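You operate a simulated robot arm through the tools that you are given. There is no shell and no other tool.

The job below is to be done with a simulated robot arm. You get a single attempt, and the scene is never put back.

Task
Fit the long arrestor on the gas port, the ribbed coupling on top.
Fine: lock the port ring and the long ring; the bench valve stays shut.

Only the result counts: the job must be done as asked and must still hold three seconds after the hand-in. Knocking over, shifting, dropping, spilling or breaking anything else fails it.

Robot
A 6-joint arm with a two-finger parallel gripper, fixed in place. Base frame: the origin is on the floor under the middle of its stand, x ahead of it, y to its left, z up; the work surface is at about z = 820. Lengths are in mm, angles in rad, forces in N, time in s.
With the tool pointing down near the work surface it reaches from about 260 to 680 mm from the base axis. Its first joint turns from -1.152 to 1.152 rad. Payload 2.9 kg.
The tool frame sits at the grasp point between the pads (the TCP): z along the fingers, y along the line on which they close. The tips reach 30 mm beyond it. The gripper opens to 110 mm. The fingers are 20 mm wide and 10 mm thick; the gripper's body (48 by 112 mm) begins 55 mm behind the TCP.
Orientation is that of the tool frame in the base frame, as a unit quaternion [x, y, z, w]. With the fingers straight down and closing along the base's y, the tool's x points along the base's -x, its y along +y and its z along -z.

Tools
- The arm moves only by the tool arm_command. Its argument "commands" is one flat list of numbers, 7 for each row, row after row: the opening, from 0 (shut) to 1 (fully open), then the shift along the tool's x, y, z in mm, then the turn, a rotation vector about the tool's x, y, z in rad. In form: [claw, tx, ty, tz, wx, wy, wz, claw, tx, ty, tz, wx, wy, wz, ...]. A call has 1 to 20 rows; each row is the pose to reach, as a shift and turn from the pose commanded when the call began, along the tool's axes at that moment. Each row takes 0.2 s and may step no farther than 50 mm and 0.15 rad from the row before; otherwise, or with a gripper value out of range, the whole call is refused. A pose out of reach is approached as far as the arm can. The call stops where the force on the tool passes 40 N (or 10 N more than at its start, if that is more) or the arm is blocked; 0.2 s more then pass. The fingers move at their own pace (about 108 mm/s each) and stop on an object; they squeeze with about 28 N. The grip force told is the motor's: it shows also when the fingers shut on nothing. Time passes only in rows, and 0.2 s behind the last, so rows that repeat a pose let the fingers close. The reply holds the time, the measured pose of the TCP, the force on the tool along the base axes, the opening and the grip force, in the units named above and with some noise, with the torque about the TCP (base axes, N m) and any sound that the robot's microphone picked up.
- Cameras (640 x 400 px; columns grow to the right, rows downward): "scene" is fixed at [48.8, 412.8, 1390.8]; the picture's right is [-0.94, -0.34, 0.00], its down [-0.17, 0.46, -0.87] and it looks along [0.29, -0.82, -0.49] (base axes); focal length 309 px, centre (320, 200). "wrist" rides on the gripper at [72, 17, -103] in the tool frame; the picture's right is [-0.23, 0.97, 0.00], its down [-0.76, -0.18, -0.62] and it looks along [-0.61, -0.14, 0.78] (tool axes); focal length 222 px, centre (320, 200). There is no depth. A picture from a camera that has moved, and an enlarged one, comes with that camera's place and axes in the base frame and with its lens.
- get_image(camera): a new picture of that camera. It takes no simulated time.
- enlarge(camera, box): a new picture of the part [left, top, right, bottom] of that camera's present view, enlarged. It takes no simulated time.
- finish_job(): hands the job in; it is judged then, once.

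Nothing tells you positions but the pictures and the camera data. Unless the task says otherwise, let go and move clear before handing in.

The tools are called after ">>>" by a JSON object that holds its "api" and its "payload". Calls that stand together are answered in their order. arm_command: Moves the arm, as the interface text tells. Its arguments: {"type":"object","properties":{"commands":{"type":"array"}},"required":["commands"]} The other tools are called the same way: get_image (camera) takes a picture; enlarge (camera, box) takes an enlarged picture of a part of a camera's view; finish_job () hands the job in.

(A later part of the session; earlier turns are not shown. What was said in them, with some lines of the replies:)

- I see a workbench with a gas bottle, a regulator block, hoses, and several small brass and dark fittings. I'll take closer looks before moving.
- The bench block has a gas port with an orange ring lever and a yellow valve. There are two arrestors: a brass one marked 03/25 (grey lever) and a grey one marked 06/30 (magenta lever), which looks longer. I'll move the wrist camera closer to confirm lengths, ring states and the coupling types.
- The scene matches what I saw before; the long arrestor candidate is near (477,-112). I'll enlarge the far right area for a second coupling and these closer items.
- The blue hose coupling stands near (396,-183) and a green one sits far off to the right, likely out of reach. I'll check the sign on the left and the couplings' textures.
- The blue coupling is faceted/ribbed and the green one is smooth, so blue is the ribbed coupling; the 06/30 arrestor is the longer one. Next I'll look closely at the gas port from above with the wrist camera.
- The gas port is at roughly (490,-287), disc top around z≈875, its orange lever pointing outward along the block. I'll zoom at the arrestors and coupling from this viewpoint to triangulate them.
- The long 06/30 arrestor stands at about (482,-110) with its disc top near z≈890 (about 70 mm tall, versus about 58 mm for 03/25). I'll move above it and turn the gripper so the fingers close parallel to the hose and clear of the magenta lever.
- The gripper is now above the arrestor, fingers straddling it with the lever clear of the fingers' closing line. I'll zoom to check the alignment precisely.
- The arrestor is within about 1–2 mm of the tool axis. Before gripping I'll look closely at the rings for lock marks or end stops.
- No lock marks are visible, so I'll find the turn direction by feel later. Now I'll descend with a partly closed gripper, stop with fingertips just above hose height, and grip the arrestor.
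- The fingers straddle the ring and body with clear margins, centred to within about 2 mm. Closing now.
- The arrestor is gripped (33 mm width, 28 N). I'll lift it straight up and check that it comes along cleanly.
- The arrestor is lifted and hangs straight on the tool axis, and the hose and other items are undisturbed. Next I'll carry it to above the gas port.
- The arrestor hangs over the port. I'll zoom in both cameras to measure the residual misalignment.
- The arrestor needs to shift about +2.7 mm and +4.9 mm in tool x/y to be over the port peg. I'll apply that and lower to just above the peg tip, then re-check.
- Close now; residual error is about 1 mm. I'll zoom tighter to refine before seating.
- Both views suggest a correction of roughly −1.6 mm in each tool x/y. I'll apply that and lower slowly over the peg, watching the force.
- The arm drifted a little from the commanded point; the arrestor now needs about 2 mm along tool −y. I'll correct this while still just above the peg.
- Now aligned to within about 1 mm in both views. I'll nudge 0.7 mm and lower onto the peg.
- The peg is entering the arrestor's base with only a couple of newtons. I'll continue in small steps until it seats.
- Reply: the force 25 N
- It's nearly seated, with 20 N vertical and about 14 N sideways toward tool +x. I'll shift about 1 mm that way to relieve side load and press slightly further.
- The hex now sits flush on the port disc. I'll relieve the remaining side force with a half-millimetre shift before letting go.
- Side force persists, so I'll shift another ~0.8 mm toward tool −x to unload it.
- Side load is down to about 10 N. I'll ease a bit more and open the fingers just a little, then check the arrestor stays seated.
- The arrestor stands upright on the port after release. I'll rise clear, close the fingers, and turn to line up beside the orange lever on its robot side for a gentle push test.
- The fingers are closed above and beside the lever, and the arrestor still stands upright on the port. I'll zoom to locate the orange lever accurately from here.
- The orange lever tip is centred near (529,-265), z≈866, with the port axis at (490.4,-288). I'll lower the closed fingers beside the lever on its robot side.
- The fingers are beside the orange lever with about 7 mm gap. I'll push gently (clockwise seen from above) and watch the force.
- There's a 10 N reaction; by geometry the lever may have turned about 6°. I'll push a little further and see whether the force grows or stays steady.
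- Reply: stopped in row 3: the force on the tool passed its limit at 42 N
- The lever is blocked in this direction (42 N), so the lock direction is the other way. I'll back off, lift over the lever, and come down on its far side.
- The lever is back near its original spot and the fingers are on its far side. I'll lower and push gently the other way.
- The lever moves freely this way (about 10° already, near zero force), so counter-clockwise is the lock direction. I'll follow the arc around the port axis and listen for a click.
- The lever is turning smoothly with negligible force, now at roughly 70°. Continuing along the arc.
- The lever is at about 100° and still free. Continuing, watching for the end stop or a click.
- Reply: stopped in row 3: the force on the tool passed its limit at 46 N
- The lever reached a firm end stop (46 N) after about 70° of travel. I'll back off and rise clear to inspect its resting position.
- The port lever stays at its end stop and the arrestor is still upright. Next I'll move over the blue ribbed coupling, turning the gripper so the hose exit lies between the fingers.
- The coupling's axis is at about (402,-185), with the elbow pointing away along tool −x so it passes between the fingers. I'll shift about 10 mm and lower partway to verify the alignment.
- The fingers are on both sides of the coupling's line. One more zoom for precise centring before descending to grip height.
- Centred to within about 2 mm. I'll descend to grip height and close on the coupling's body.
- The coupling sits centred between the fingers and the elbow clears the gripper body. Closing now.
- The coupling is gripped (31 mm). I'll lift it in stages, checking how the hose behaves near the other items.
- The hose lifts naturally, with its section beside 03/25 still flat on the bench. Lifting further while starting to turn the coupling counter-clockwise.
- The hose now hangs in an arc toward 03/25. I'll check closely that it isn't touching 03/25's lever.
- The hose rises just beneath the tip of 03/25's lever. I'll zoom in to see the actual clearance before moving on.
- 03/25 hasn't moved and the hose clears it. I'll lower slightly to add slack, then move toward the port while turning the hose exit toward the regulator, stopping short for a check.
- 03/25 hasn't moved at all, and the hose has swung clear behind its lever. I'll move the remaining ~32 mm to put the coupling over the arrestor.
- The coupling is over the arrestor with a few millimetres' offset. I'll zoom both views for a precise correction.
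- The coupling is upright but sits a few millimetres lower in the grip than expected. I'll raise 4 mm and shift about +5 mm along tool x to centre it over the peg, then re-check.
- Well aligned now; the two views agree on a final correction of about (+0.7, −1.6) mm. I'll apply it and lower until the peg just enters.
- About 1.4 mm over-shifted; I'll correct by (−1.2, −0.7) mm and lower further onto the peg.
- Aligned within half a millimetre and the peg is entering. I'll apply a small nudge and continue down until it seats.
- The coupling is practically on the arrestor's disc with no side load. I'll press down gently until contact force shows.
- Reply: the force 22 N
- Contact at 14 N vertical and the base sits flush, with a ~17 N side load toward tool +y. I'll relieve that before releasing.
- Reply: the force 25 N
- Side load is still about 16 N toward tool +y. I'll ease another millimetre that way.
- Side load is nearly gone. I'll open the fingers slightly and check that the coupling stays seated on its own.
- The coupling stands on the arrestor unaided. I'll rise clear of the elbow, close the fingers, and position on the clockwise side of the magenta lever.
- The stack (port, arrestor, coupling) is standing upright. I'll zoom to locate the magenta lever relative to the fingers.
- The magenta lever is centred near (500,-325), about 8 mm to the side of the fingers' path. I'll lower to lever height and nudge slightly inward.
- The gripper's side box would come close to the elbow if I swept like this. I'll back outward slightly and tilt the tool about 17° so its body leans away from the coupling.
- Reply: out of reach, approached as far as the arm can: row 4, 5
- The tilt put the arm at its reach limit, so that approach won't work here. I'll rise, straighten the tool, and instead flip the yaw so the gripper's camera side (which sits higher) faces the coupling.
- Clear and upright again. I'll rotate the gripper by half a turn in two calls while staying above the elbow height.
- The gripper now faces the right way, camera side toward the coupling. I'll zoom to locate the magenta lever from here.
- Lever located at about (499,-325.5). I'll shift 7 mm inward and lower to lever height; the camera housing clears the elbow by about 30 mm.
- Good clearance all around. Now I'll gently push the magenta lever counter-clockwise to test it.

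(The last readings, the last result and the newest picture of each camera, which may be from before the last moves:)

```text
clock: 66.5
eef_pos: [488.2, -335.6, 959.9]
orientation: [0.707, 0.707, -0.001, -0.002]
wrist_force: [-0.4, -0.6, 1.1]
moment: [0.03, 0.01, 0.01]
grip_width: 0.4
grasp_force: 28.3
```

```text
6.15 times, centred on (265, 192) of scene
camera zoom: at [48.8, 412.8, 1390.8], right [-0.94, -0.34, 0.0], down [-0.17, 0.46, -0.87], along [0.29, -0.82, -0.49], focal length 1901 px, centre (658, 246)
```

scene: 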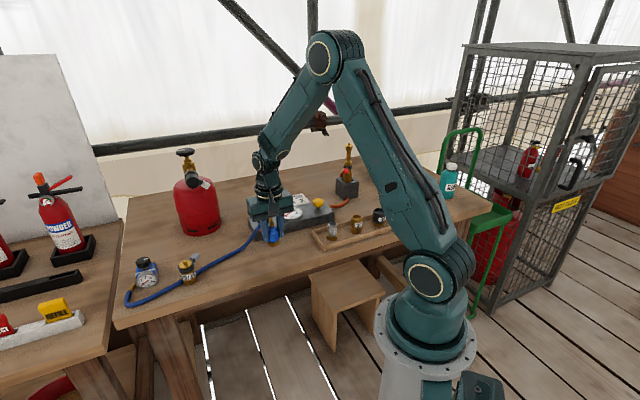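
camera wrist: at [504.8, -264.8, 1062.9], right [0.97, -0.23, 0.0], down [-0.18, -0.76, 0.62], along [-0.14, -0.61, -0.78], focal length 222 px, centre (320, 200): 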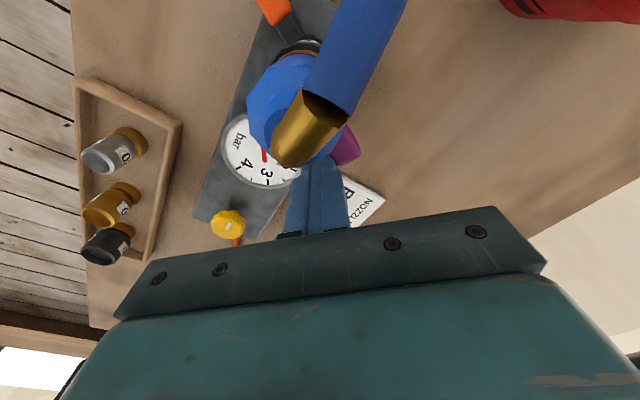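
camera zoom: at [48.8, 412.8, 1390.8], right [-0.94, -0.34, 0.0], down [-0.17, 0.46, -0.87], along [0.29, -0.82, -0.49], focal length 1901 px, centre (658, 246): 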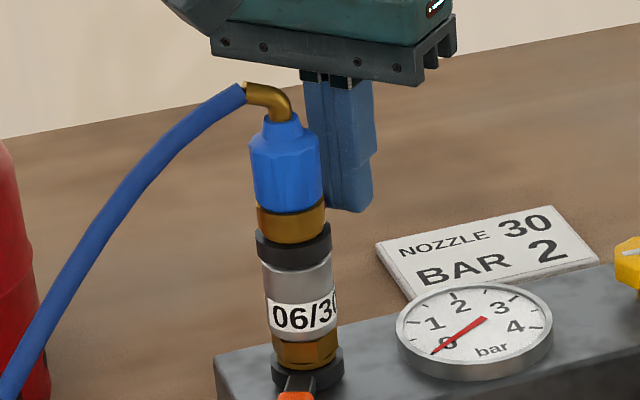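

The lever moves with negligible force. I'll continue the arc around the stack, rotating the gripper to keep clear of the coupling.

>>> {"api": "arm_command", "payload": {"commands": [0, 1.7, 5.1, 0, 0, 0, -0.08, 0, 2.3, 10.8, 0, 0, 0, -0.16, 0, 3.7, 16.3, 0, 0, 0, -0.24, 0, 5.7, 21.7, 0, 0, 0, -0.32, 0, 8.3, 26.8, 0, 0, 0, -0.4]}}

>>> {"api": "get_image", "payload": {"camera": "wrist"}}

>>> {"api": "enlarge", "payload": {"camera": "scene", "box": [240, 160, 290, 225]}}

```text
clock: 67.7
eef_pos: [515.4, -326.9, 963.0]
orientation: [0.552, 0.834, -0.001, -0.001]
wrist_force: [-0.6, 0.0, 0.8]
moment: [0.0, 0.0, 0.01]
grip_width: 0.2
grasp_force: 28.0
```

```text
taken
camera wrist: at [502.6, -255.2, 1064.5], right [0.99, 0.17, 0.0], down [0.14, -0.77, 0.62], along [0.11, -0.61, -0.78], focal length 222 px, centre (320, 200)
```

wrist: 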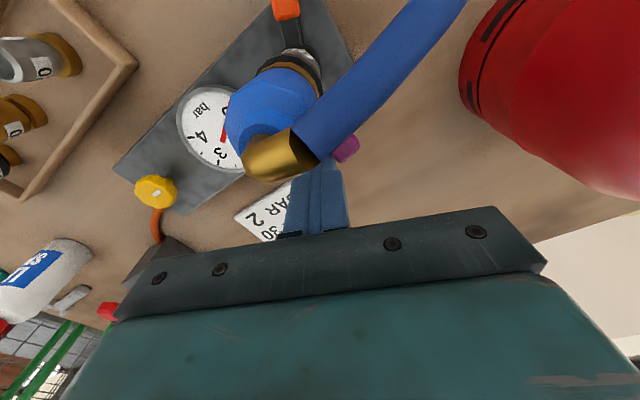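

```text
6.15 times, centred on (265, 192) of scene
camera zoom: at [48.8, 412.8, 1390.8], right [-0.94, -0.34, 0.0], down [-0.17, 0.46, -0.87], along [0.29, -0.82, -0.49], focal length 1901 px, centre (658, 246)
```

zoom: 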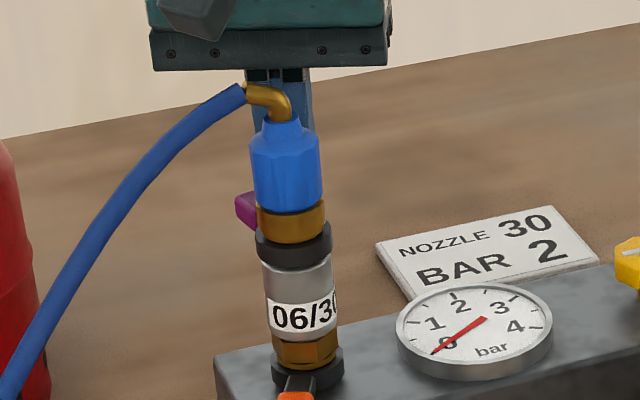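

The lever swings freely, the coupling stays upright. Continuing in smaller steps as the expected end stop nears.

>>> {"api": "arm_command", "payload": {"commands": [0, 1.2, 5.8, 0, 0, 0, -0.08, 0, 3.2, 11.2, 0, 0, 0, -0.16, 0, 4.4, 13.8, 0, 0, 0, -0.2]}}

>>> {"api": "get_image", "payload": {"camera": "wrist"}}

>>> {"api": "enlarge", "payload": {"camera": "scene", "box": [240, 160, 290, 225]}}

```text
clock: 68.5
eef_pos: [525.9, -316.9, 962.4]
orientation: [0.466, 0.885, -0.001, 0.0]
wrist_force: [0.1, 0.2, 0.6]
moment: [0.0, -0.01, 0.03]
grip_width: 0.1
grasp_force: 28.3
```

```text
taken
camera wrist: at [499.5, -249.9, 1064.7], right [0.93, 0.36, 0.0], down [0.29, -0.73, 0.62], along [0.23, -0.58, -0.78], focal length 222 px, centre (320, 200)
```

wrist: 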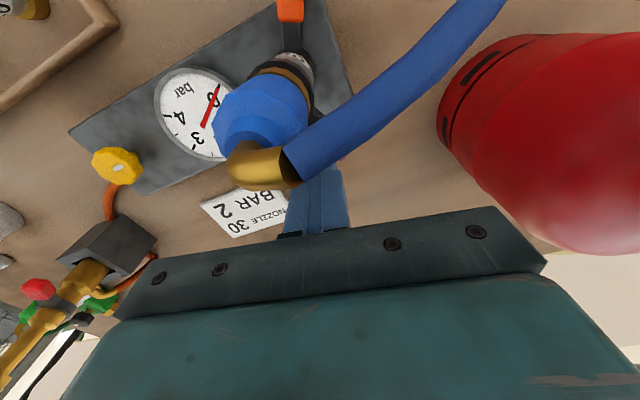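

```text
6.15 times, centred on (265, 192) of scene
camera zoom: at [48.8, 412.8, 1390.8], right [-0.94, -0.34, 0.0], down [-0.17, 0.46, -0.87], along [0.29, -0.82, -0.49], focal length 1901 px, centre (658, 246)
```

zoom: 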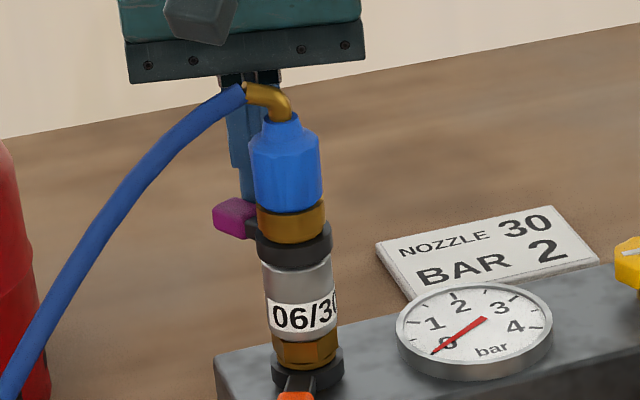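

Still no resistance. I'll go on in ~3° steps toward the end stop.

>>> {"api": "arm_command", "payload": {"commands": [0, 0.7, 2.5, 0, 0, 0, -0.03, 0, 1.5, 4.8, 0, 0, 0, -0.06]}}

>>> {"api": "enlarge", "payload": {"camera": "scene", "box": [240, 160, 290, 225]}}

```text
clock: 69.1
eef_pos: [529.7, -314.5, 961.7]
orientation: [0.439, 0.899, 0.0, 0.0]
wrist_force: [0.6, 0.4, 0.4]
moment: [0.01, 0.01, 0.0]
grip_width: 0.0
grasp_force: 28.0
```

```text
6.15 times, centred on (265, 192) of scene
camera zoom: at [48.8, 412.8, 1390.8], right [-0.94, -0.34, 0.0], down [-0.17, 0.46, -0.87], along [0.29, -0.82, -0.49], focal length 1901 px, centre (658, 246)
```

zoom: 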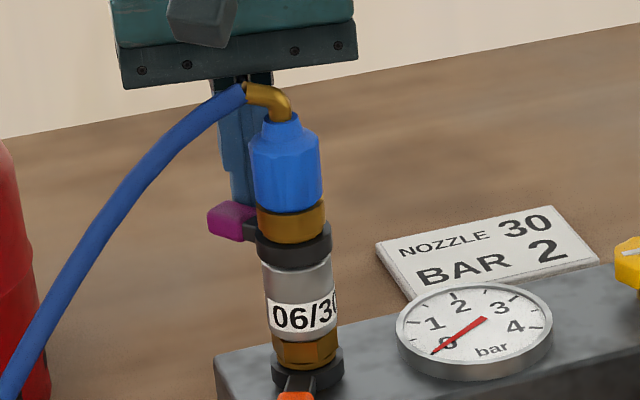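

Still free; continuing another ~6°.

>>> {"api": "arm_command", "payload": {"commands": [0, 1, 2.3, 0, 0, 0, -0.03, 0, 1.9, 4.6, 0, 0, 0, -0.06]}}

>>> {"api": "enlarge", "payload": {"camera": "scene", "box": [240, 160, 290, 225]}}

>>> {"api": "get_image", "payload": {"camera": "wrist"}}

```text
clock: 69.7
eef_pos: [532.6, -310.3, 962.2]
orientation: [0.412, 0.911, -0.001, -0.001]
wrist_force: [-0.3, 0.0, 0.0]
moment: [0.0, 0.02, 0.01]
grip_width: 0.0
grasp_force: 28.1
```

```text
6.15 times, centred on (265, 192) of scene
camera zoom: at [48.8, 412.8, 1390.8], right [-0.94, -0.34, 0.0], down [-0.17, 0.46, -0.87], along [0.29, -0.82, -0.49], focal length 1901 px, centre (658, 246)
```

zoom: 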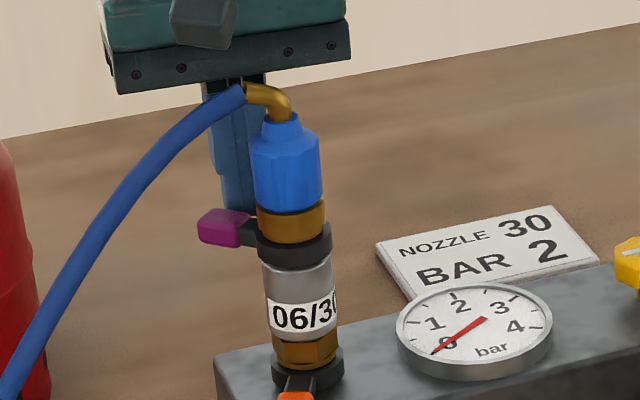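

```text
taken
camera wrist: at [496.9, -246.1, 1064.2], right [0.88, 0.47, 0.0], down [0.37, -0.69, 0.62], along [0.29, -0.55, -0.78], focal length 222 px, centre (320, 200)
```

wrist: 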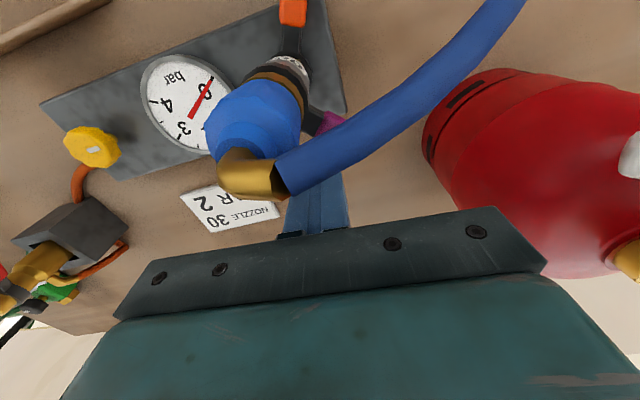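

The lever has turned about 77°, similar to the port ring's travel. I'll proceed in tiny steps to feel the stop.

>>> {"api": "arm_command", "payload": {"commands": [0, 0.4, 1.1, 0, 0, 0, -0.015, 0, 0.85, 2.2, 0, 0, 0, -0.03]}}

```text
clock: 70.3
eef_pos: [531.2, -308.6, 962.0]
orientation: [0.399, 0.917, -0.001, 0.0]
wrist_force: [-0.5, 0.1, 0.2]
moment: [0.02, 0.01, 0.01]
grip_width: 0.0
grasp_force: 28.4
```

>>> {"api": "arm_command", "payload": {"commands": [0, 0.4, 1.2, 0, 0, 0, -0.015, 0, 0.9, 2.4, 0, 0, 0, -0.03, 0, 0.9, 2.4, 0, 0, 0, -0.03]}}

>>> {"api": "enlarge", "payload": {"camera": "scene", "box": [240, 160, 290, 225]}}

```text
clock: 71.1
eef_pos: [533.7, -306.4, 963.5]
orientation: [0.385, 0.923, -0.001, -0.001]
wrist_force: [0.0, -1.0, 0.9]
moment: [-0.04, -0.01, 0.03]
grip_width: 0.1
grasp_force: 28.1
```

```text
6.15 times, centred on (265, 192) of scene
camera zoom: at [48.8, 412.8, 1390.9], right [-0.94, -0.34, 0.0], down [-0.17, 0.46, -0.87], along [0.29, -0.82, -0.49], focal length 1901 px, centre (658, 246)
```

zoom: 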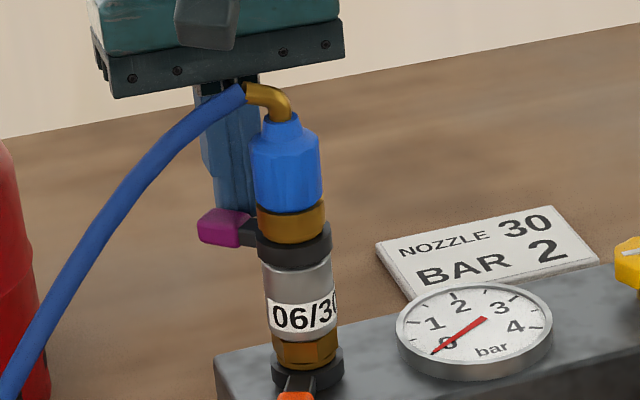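

The lever barely moved over the last steps, so it may be at its stop. I'll zoom to compare finger and lever positions.

>>> {"api": "enlarge", "payload": {"camera": "scene", "box": [242, 180, 272, 210]}}

>>> {"api": "enlarge", "payload": {"camera": "wrist", "box": [230, 60, 390, 240]}}

```text
13.33 times, centred on (257, 195) of scene
camera zoom: at [48.8, 412.8, 1390.9], right [-0.94, -0.34, 0.0], down [-0.17, 0.46, -0.87], along [0.29, -0.82, -0.49], focal length 4120 px, centre (1160, 267)
```

zoom: 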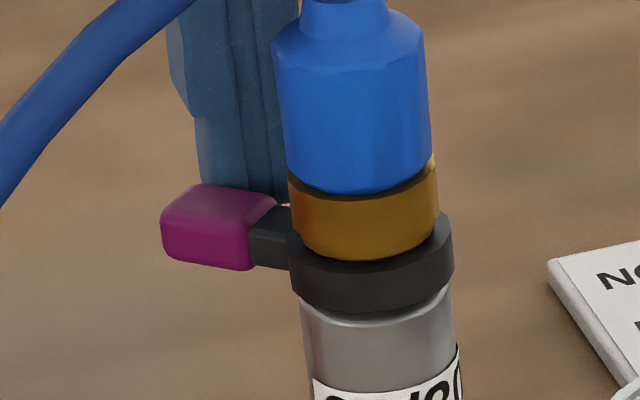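

```text
2.22 times, centred on (310, 150) of wrist
camera zoom: at [494.5, -244.2, 1064.8], right [0.85, 0.52, 0.0], down [0.41, -0.67, 0.62], along [0.33, -0.53, -0.78], focal length 494 px, centre (342, 311)
```

zoom: 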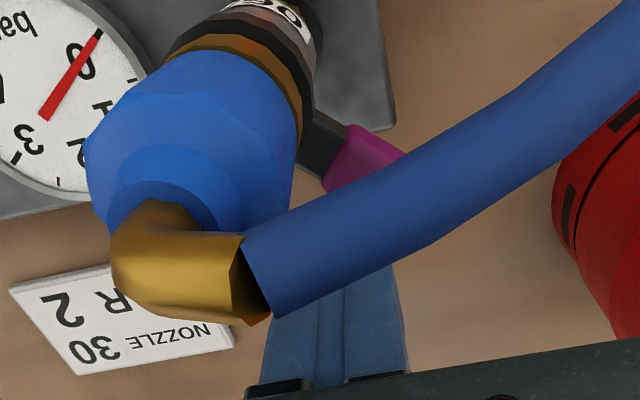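

The finger is in contact behind the lever. Pushing a few more degrees to find the stop.

>>> {"api": "arm_command", "payload": {"commands": [0, 0.4, 1.2, 0, 0, 0, -0.015, 0, 0.9, 2.5, 0, 0, 0, -0.03, 0, 0.9, 2.5, 0, 0, 0, -0.03]}}

>>> {"api": "enlarge", "payload": {"camera": "scene", "box": [242, 180, 272, 210]}}

```text
clock: 71.9
eef_pos: [533.6, -305.6, 962.4]
orientation: [0.372, 0.928, -0.002, 0.0]
wrist_force: [-0.5, -12.4, 0.4]
moment: [-0.3, 0.07, 0.03]
grip_width: 0.1
grasp_force: 27.6
```

```text
13.33 times, centred on (257, 195) of scene
camera zoom: at [48.8, 412.5, 1390.9], right [-0.94, -0.34, 0.0], down [-0.17, 0.46, -0.87], along [0.29, -0.82, -0.49], focal length 4120 px, centre (1160, 267)
```

zoom: 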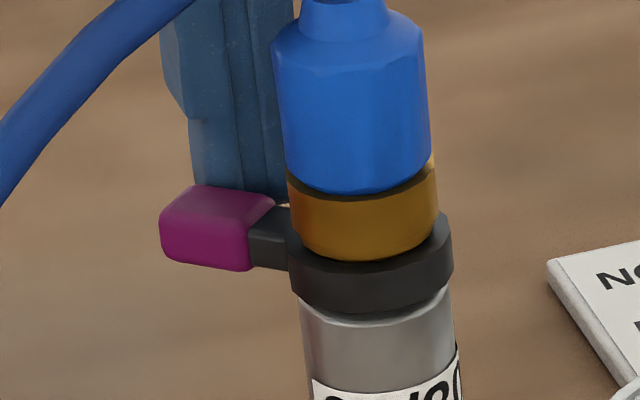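

Resistance of about 12 N has built up with the lever no longer moving, so it is at its stop. One small extra push to make sure it's fully home.

>>> {"api": "arm_command", "payload": {"commands": [0, 0.3, 0.8, 0, 0, 0, 0, 0, 0.3, 0.8, 0, 0, 0, 0]}}

>>> {"api": "enlarge", "payload": {"camera": "scene", "box": [242, 180, 272, 210]}}

>>> {"api": "enlarge", "payload": {"camera": "scene", "box": [240, 165, 290, 230]}}

```text
clock: 72.5
eef_pos: [535.7, -304.2, 962.1]
orientation: [0.372, 0.928, 0.0, 0.001]
wrist_force: [0.2, -17.1, 2.4]
moment: [-0.41, 0.01, 0.01]
grip_width: 0.0
grasp_force: 27.7
```

```text
13.33 times, centred on (257, 195) of scene
camera zoom: at [48.8, 412.4, 1391.0], right [-0.94, -0.34, 0.0], down [-0.17, 0.46, -0.87], along [0.29, -0.82, -0.49], focal length 4120 px, centre (1160, 267)
```

zoom: 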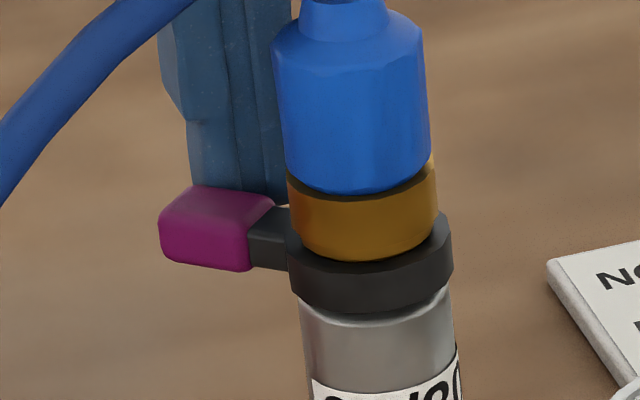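

```text
6.15 times, centred on (265, 198) of scene
camera zoom: at [48.8, 412.4, 1391.0], right [-0.94, -0.34, 0.0], down [-0.17, 0.46, -0.87], along [0.29, -0.82, -0.49], focal length 1901 px, centre (658, 215)
```

zoom: 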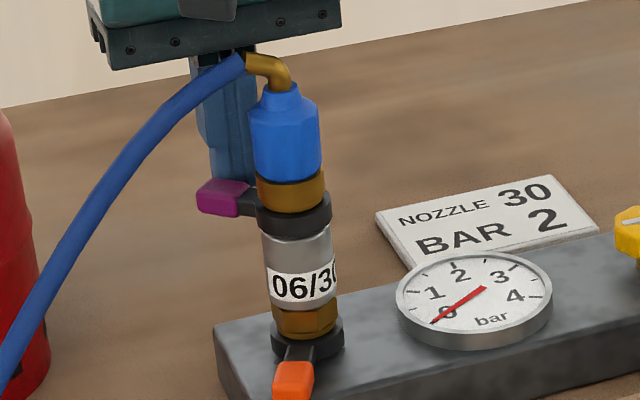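

The lever is firmly at its stop after ~78° of travel, the same as the port ring's. I'll back the finger off and rise clear, then inspect everything.

>>> {"api": "arm_command", "payload": {"commands": [0, 0, -4, 0, 0, 0, 0, 0, -2, -9, 0, 0, 0, 0, 0, -4, -12, -15, 0, 0, 0, 0, -4, -12, -50, 0, 0, 0, 0, -4, -12, -95, 0, 0, 0, 0, -4, -12, -140, 0, 0, 0, 0, -4, -12, -140, 0, 0, 0]}}

>>> {"api": "enlarge", "payload": {"camera": "scene", "box": [240, 165, 290, 230]}}

>>> {"api": "get_image", "payload": {"camera": "scene"}}

>>> {"api": "get_image", "payload": {"camera": "wrist"}}

```text
clock: 74.1
eef_pos: [528.9, -315.7, 1101.7]
orientation: [0.372, 0.928, 0.001, 0.0]
wrist_force: [0.2, -0.4, 0.5]
moment: [-0.01, -0.02, -0.02]
grip_width: 0.1
grasp_force: 27.9
```

```text
6.15 times, centred on (265, 198) of scene
camera zoom: at [48.8, 412.8, 1390.8], right [-0.94, -0.34, 0.0], down [-0.17, 0.46, -0.87], along [0.29, -0.82, -0.49], focal length 1901 px, centre (658, 215)
```

zoom: 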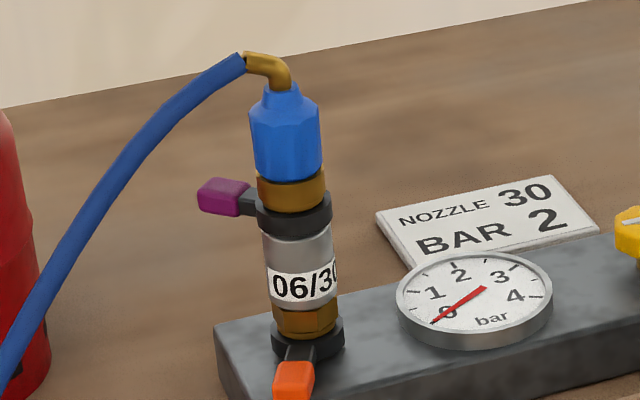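

```text
taken
```

scene: 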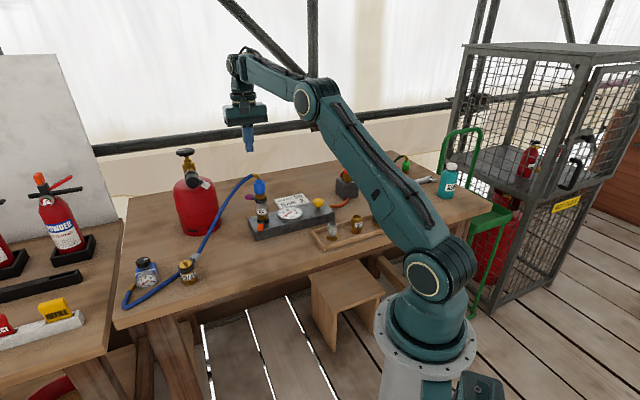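

```text
taken
camera wrist: at [488.3, -255.0, 1204.3], right [0.84, 0.55, 0.0], down [0.43, -0.65, 0.62], along [0.34, -0.52, -0.78], focal length 222 px, centre (320, 200)
```

wrist: 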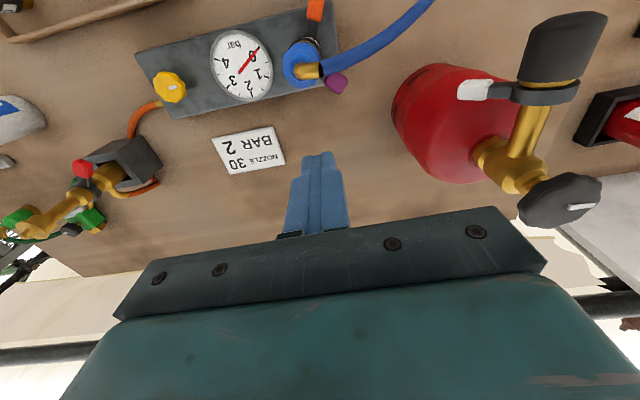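

Both rings appear locked and the stack is upright. I'll do a close inspection of the joints, the bench valve, and 03/25 before handing in.

>>> {"api": "enlarge", "payload": {"camera": "scene", "box": [250, 175, 276, 225]}}

>>> {"api": "enlarge", "payload": {"camera": "scene", "box": [230, 180, 410, 280]}}

>>> {"api": "enlarge", "payload": {"camera": "scene", "box": [110, 220, 290, 320]}}

>>> {"api": "enlarge", "payload": {"camera": "wrist", "box": [230, 0, 390, 120]}}

```text
8.00 times, centred on (263, 200) of scene
camera zoom: at [48.8, 412.8, 1390.8], right [-0.94, -0.34, 0.0], down [-0.17, 0.46, -0.87], along [0.29, -0.82, -0.49], focal length 2472 px, centre (776, 200)
```

zoom: 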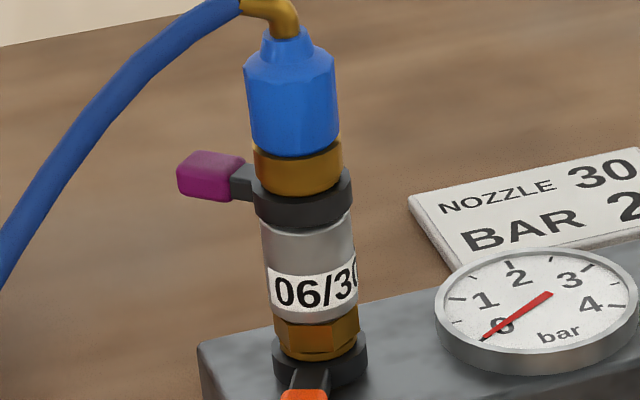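

```text
3.56 times, centred on (320, 230) of scene
camera zoom: at [48.8, 412.8, 1390.8], right [-0.94, -0.34, 0.0], down [-0.17, 0.46, -0.87], along [0.29, -0.82, -0.49], focal length 1099 px, centre (320, 93)
```

zoom: 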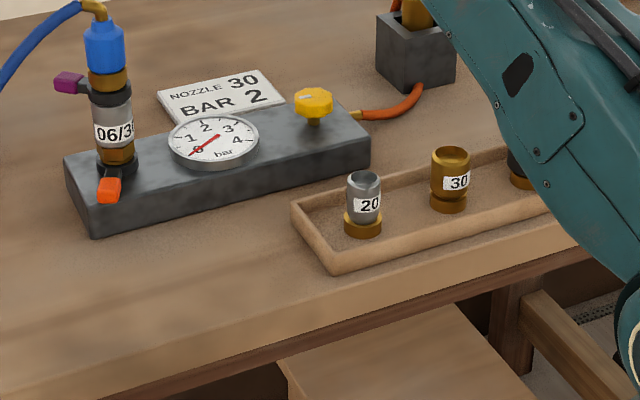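

```text
3.56 times, centred on (200, 270) of scene
camera zoom: at [48.8, 412.8, 1390.8], right [-0.94, -0.34, 0.0], down [-0.17, 0.46, -0.87], along [0.29, -0.82, -0.49], focal length 1099 px, centre (747, -49)
```

zoom: 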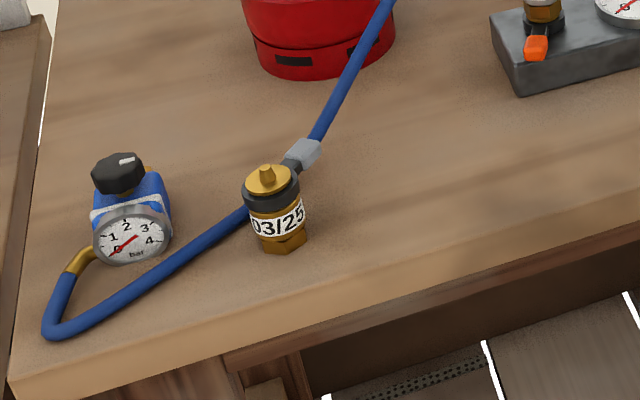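

```text
3.33 times, centred on (310, 60) of wrist
camera zoom: at [488.3, -255.0, 1204.3], right [0.84, 0.55, 0.0], down [0.43, -0.65, 0.62], along [0.34, -0.52, -0.78], focal length 740 px, centre (353, 667)
```

zoom: 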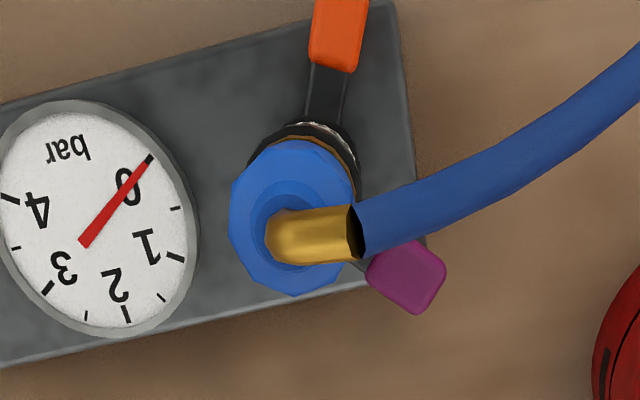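

The stack is flush and upright, both ring levers are at their stops, and the yellow bench valve, 03/25 and the other items look unmoved. I'll rise a little further clear first, then hand in.

>>> {"api": "arm_command", "payload": {"commands": [0, 0, 0, -30, 0, 0, 0, 0, 0, 0, -60, 0, 0, 0, 0, 0, 0, -60, 0, 0, 0, 0, 0, 0, -60, 0, 0, 0, 0, 0, 0, -60, 0, 0, 0, 0, 0, 0, -60, 0, 0, 0, 0, 0, 0, -60, 0, 0, 0, 0, 0, 0, -60, 0, 0, 0]}}

>>> {"api": "enlarge", "payload": {"camera": "scene", "box": [240, 165, 290, 230]}}

```text
clock: 75.9
eef_pos: [526.0, -313.2, 1159.3]
orientation: [0.371, 0.929, -0.001, 0.0]
wrist_force: [0.3, 0.2, -0.4]
moment: [0.02, 0.06, 0.02]
grip_width: 0.0
grasp_force: 28.4
out of reach, approached as far as the arm can: row 2
```

```text
6.15 times, centred on (265, 198) of scene
camera zoom: at [48.8, 412.8, 1390.8], right [-0.94, -0.34, 0.0], down [-0.17, 0.46, -0.87], along [0.29, -0.82, -0.49], focal length 1901 px, centre (658, 215)
```

zoom: 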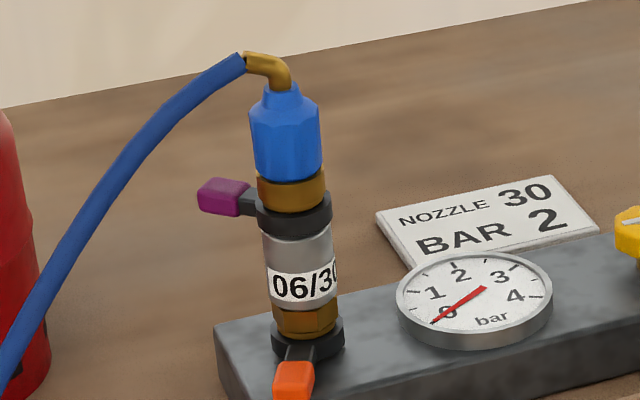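

The picture is unchanged since I rose clear: the coupling and long arrestor stand on the port with both levers at their stops, and the arm is well clear. Handing in the job.

>>> {"api": "finish_job", "payload": {}}

```text
The job is handed in.
```

The long arrestor (marked 06/30) is on the gas port and the blue ribbed coupling is on top of it. I've handed the job in, but I haven't seen a verdict.

- **Rings:** I turned the port ring (orange lever) and the long arrestor's ring (magenta lever) counter-clockwise to a firm stop, about 78° each. The microphone reported no click for either. I take them as locked from the stop and the equal travel, and I did not tug on the stack to test it.
- **Bench valve:** I never touched the yellow valve, and the gauge still reads zero.
- **Other items:** the short arrestor (03/25), the regulator and the rest look unmoved in the last pictures. The hose now passes close by the 03/25 lever without having shifted it.
- **First push on the port ring:** I pushed it the wrong way at first and stopped at 42 N. Nothing appeared to shift.

The gripper has let go and the arm is raised clear of the stack.
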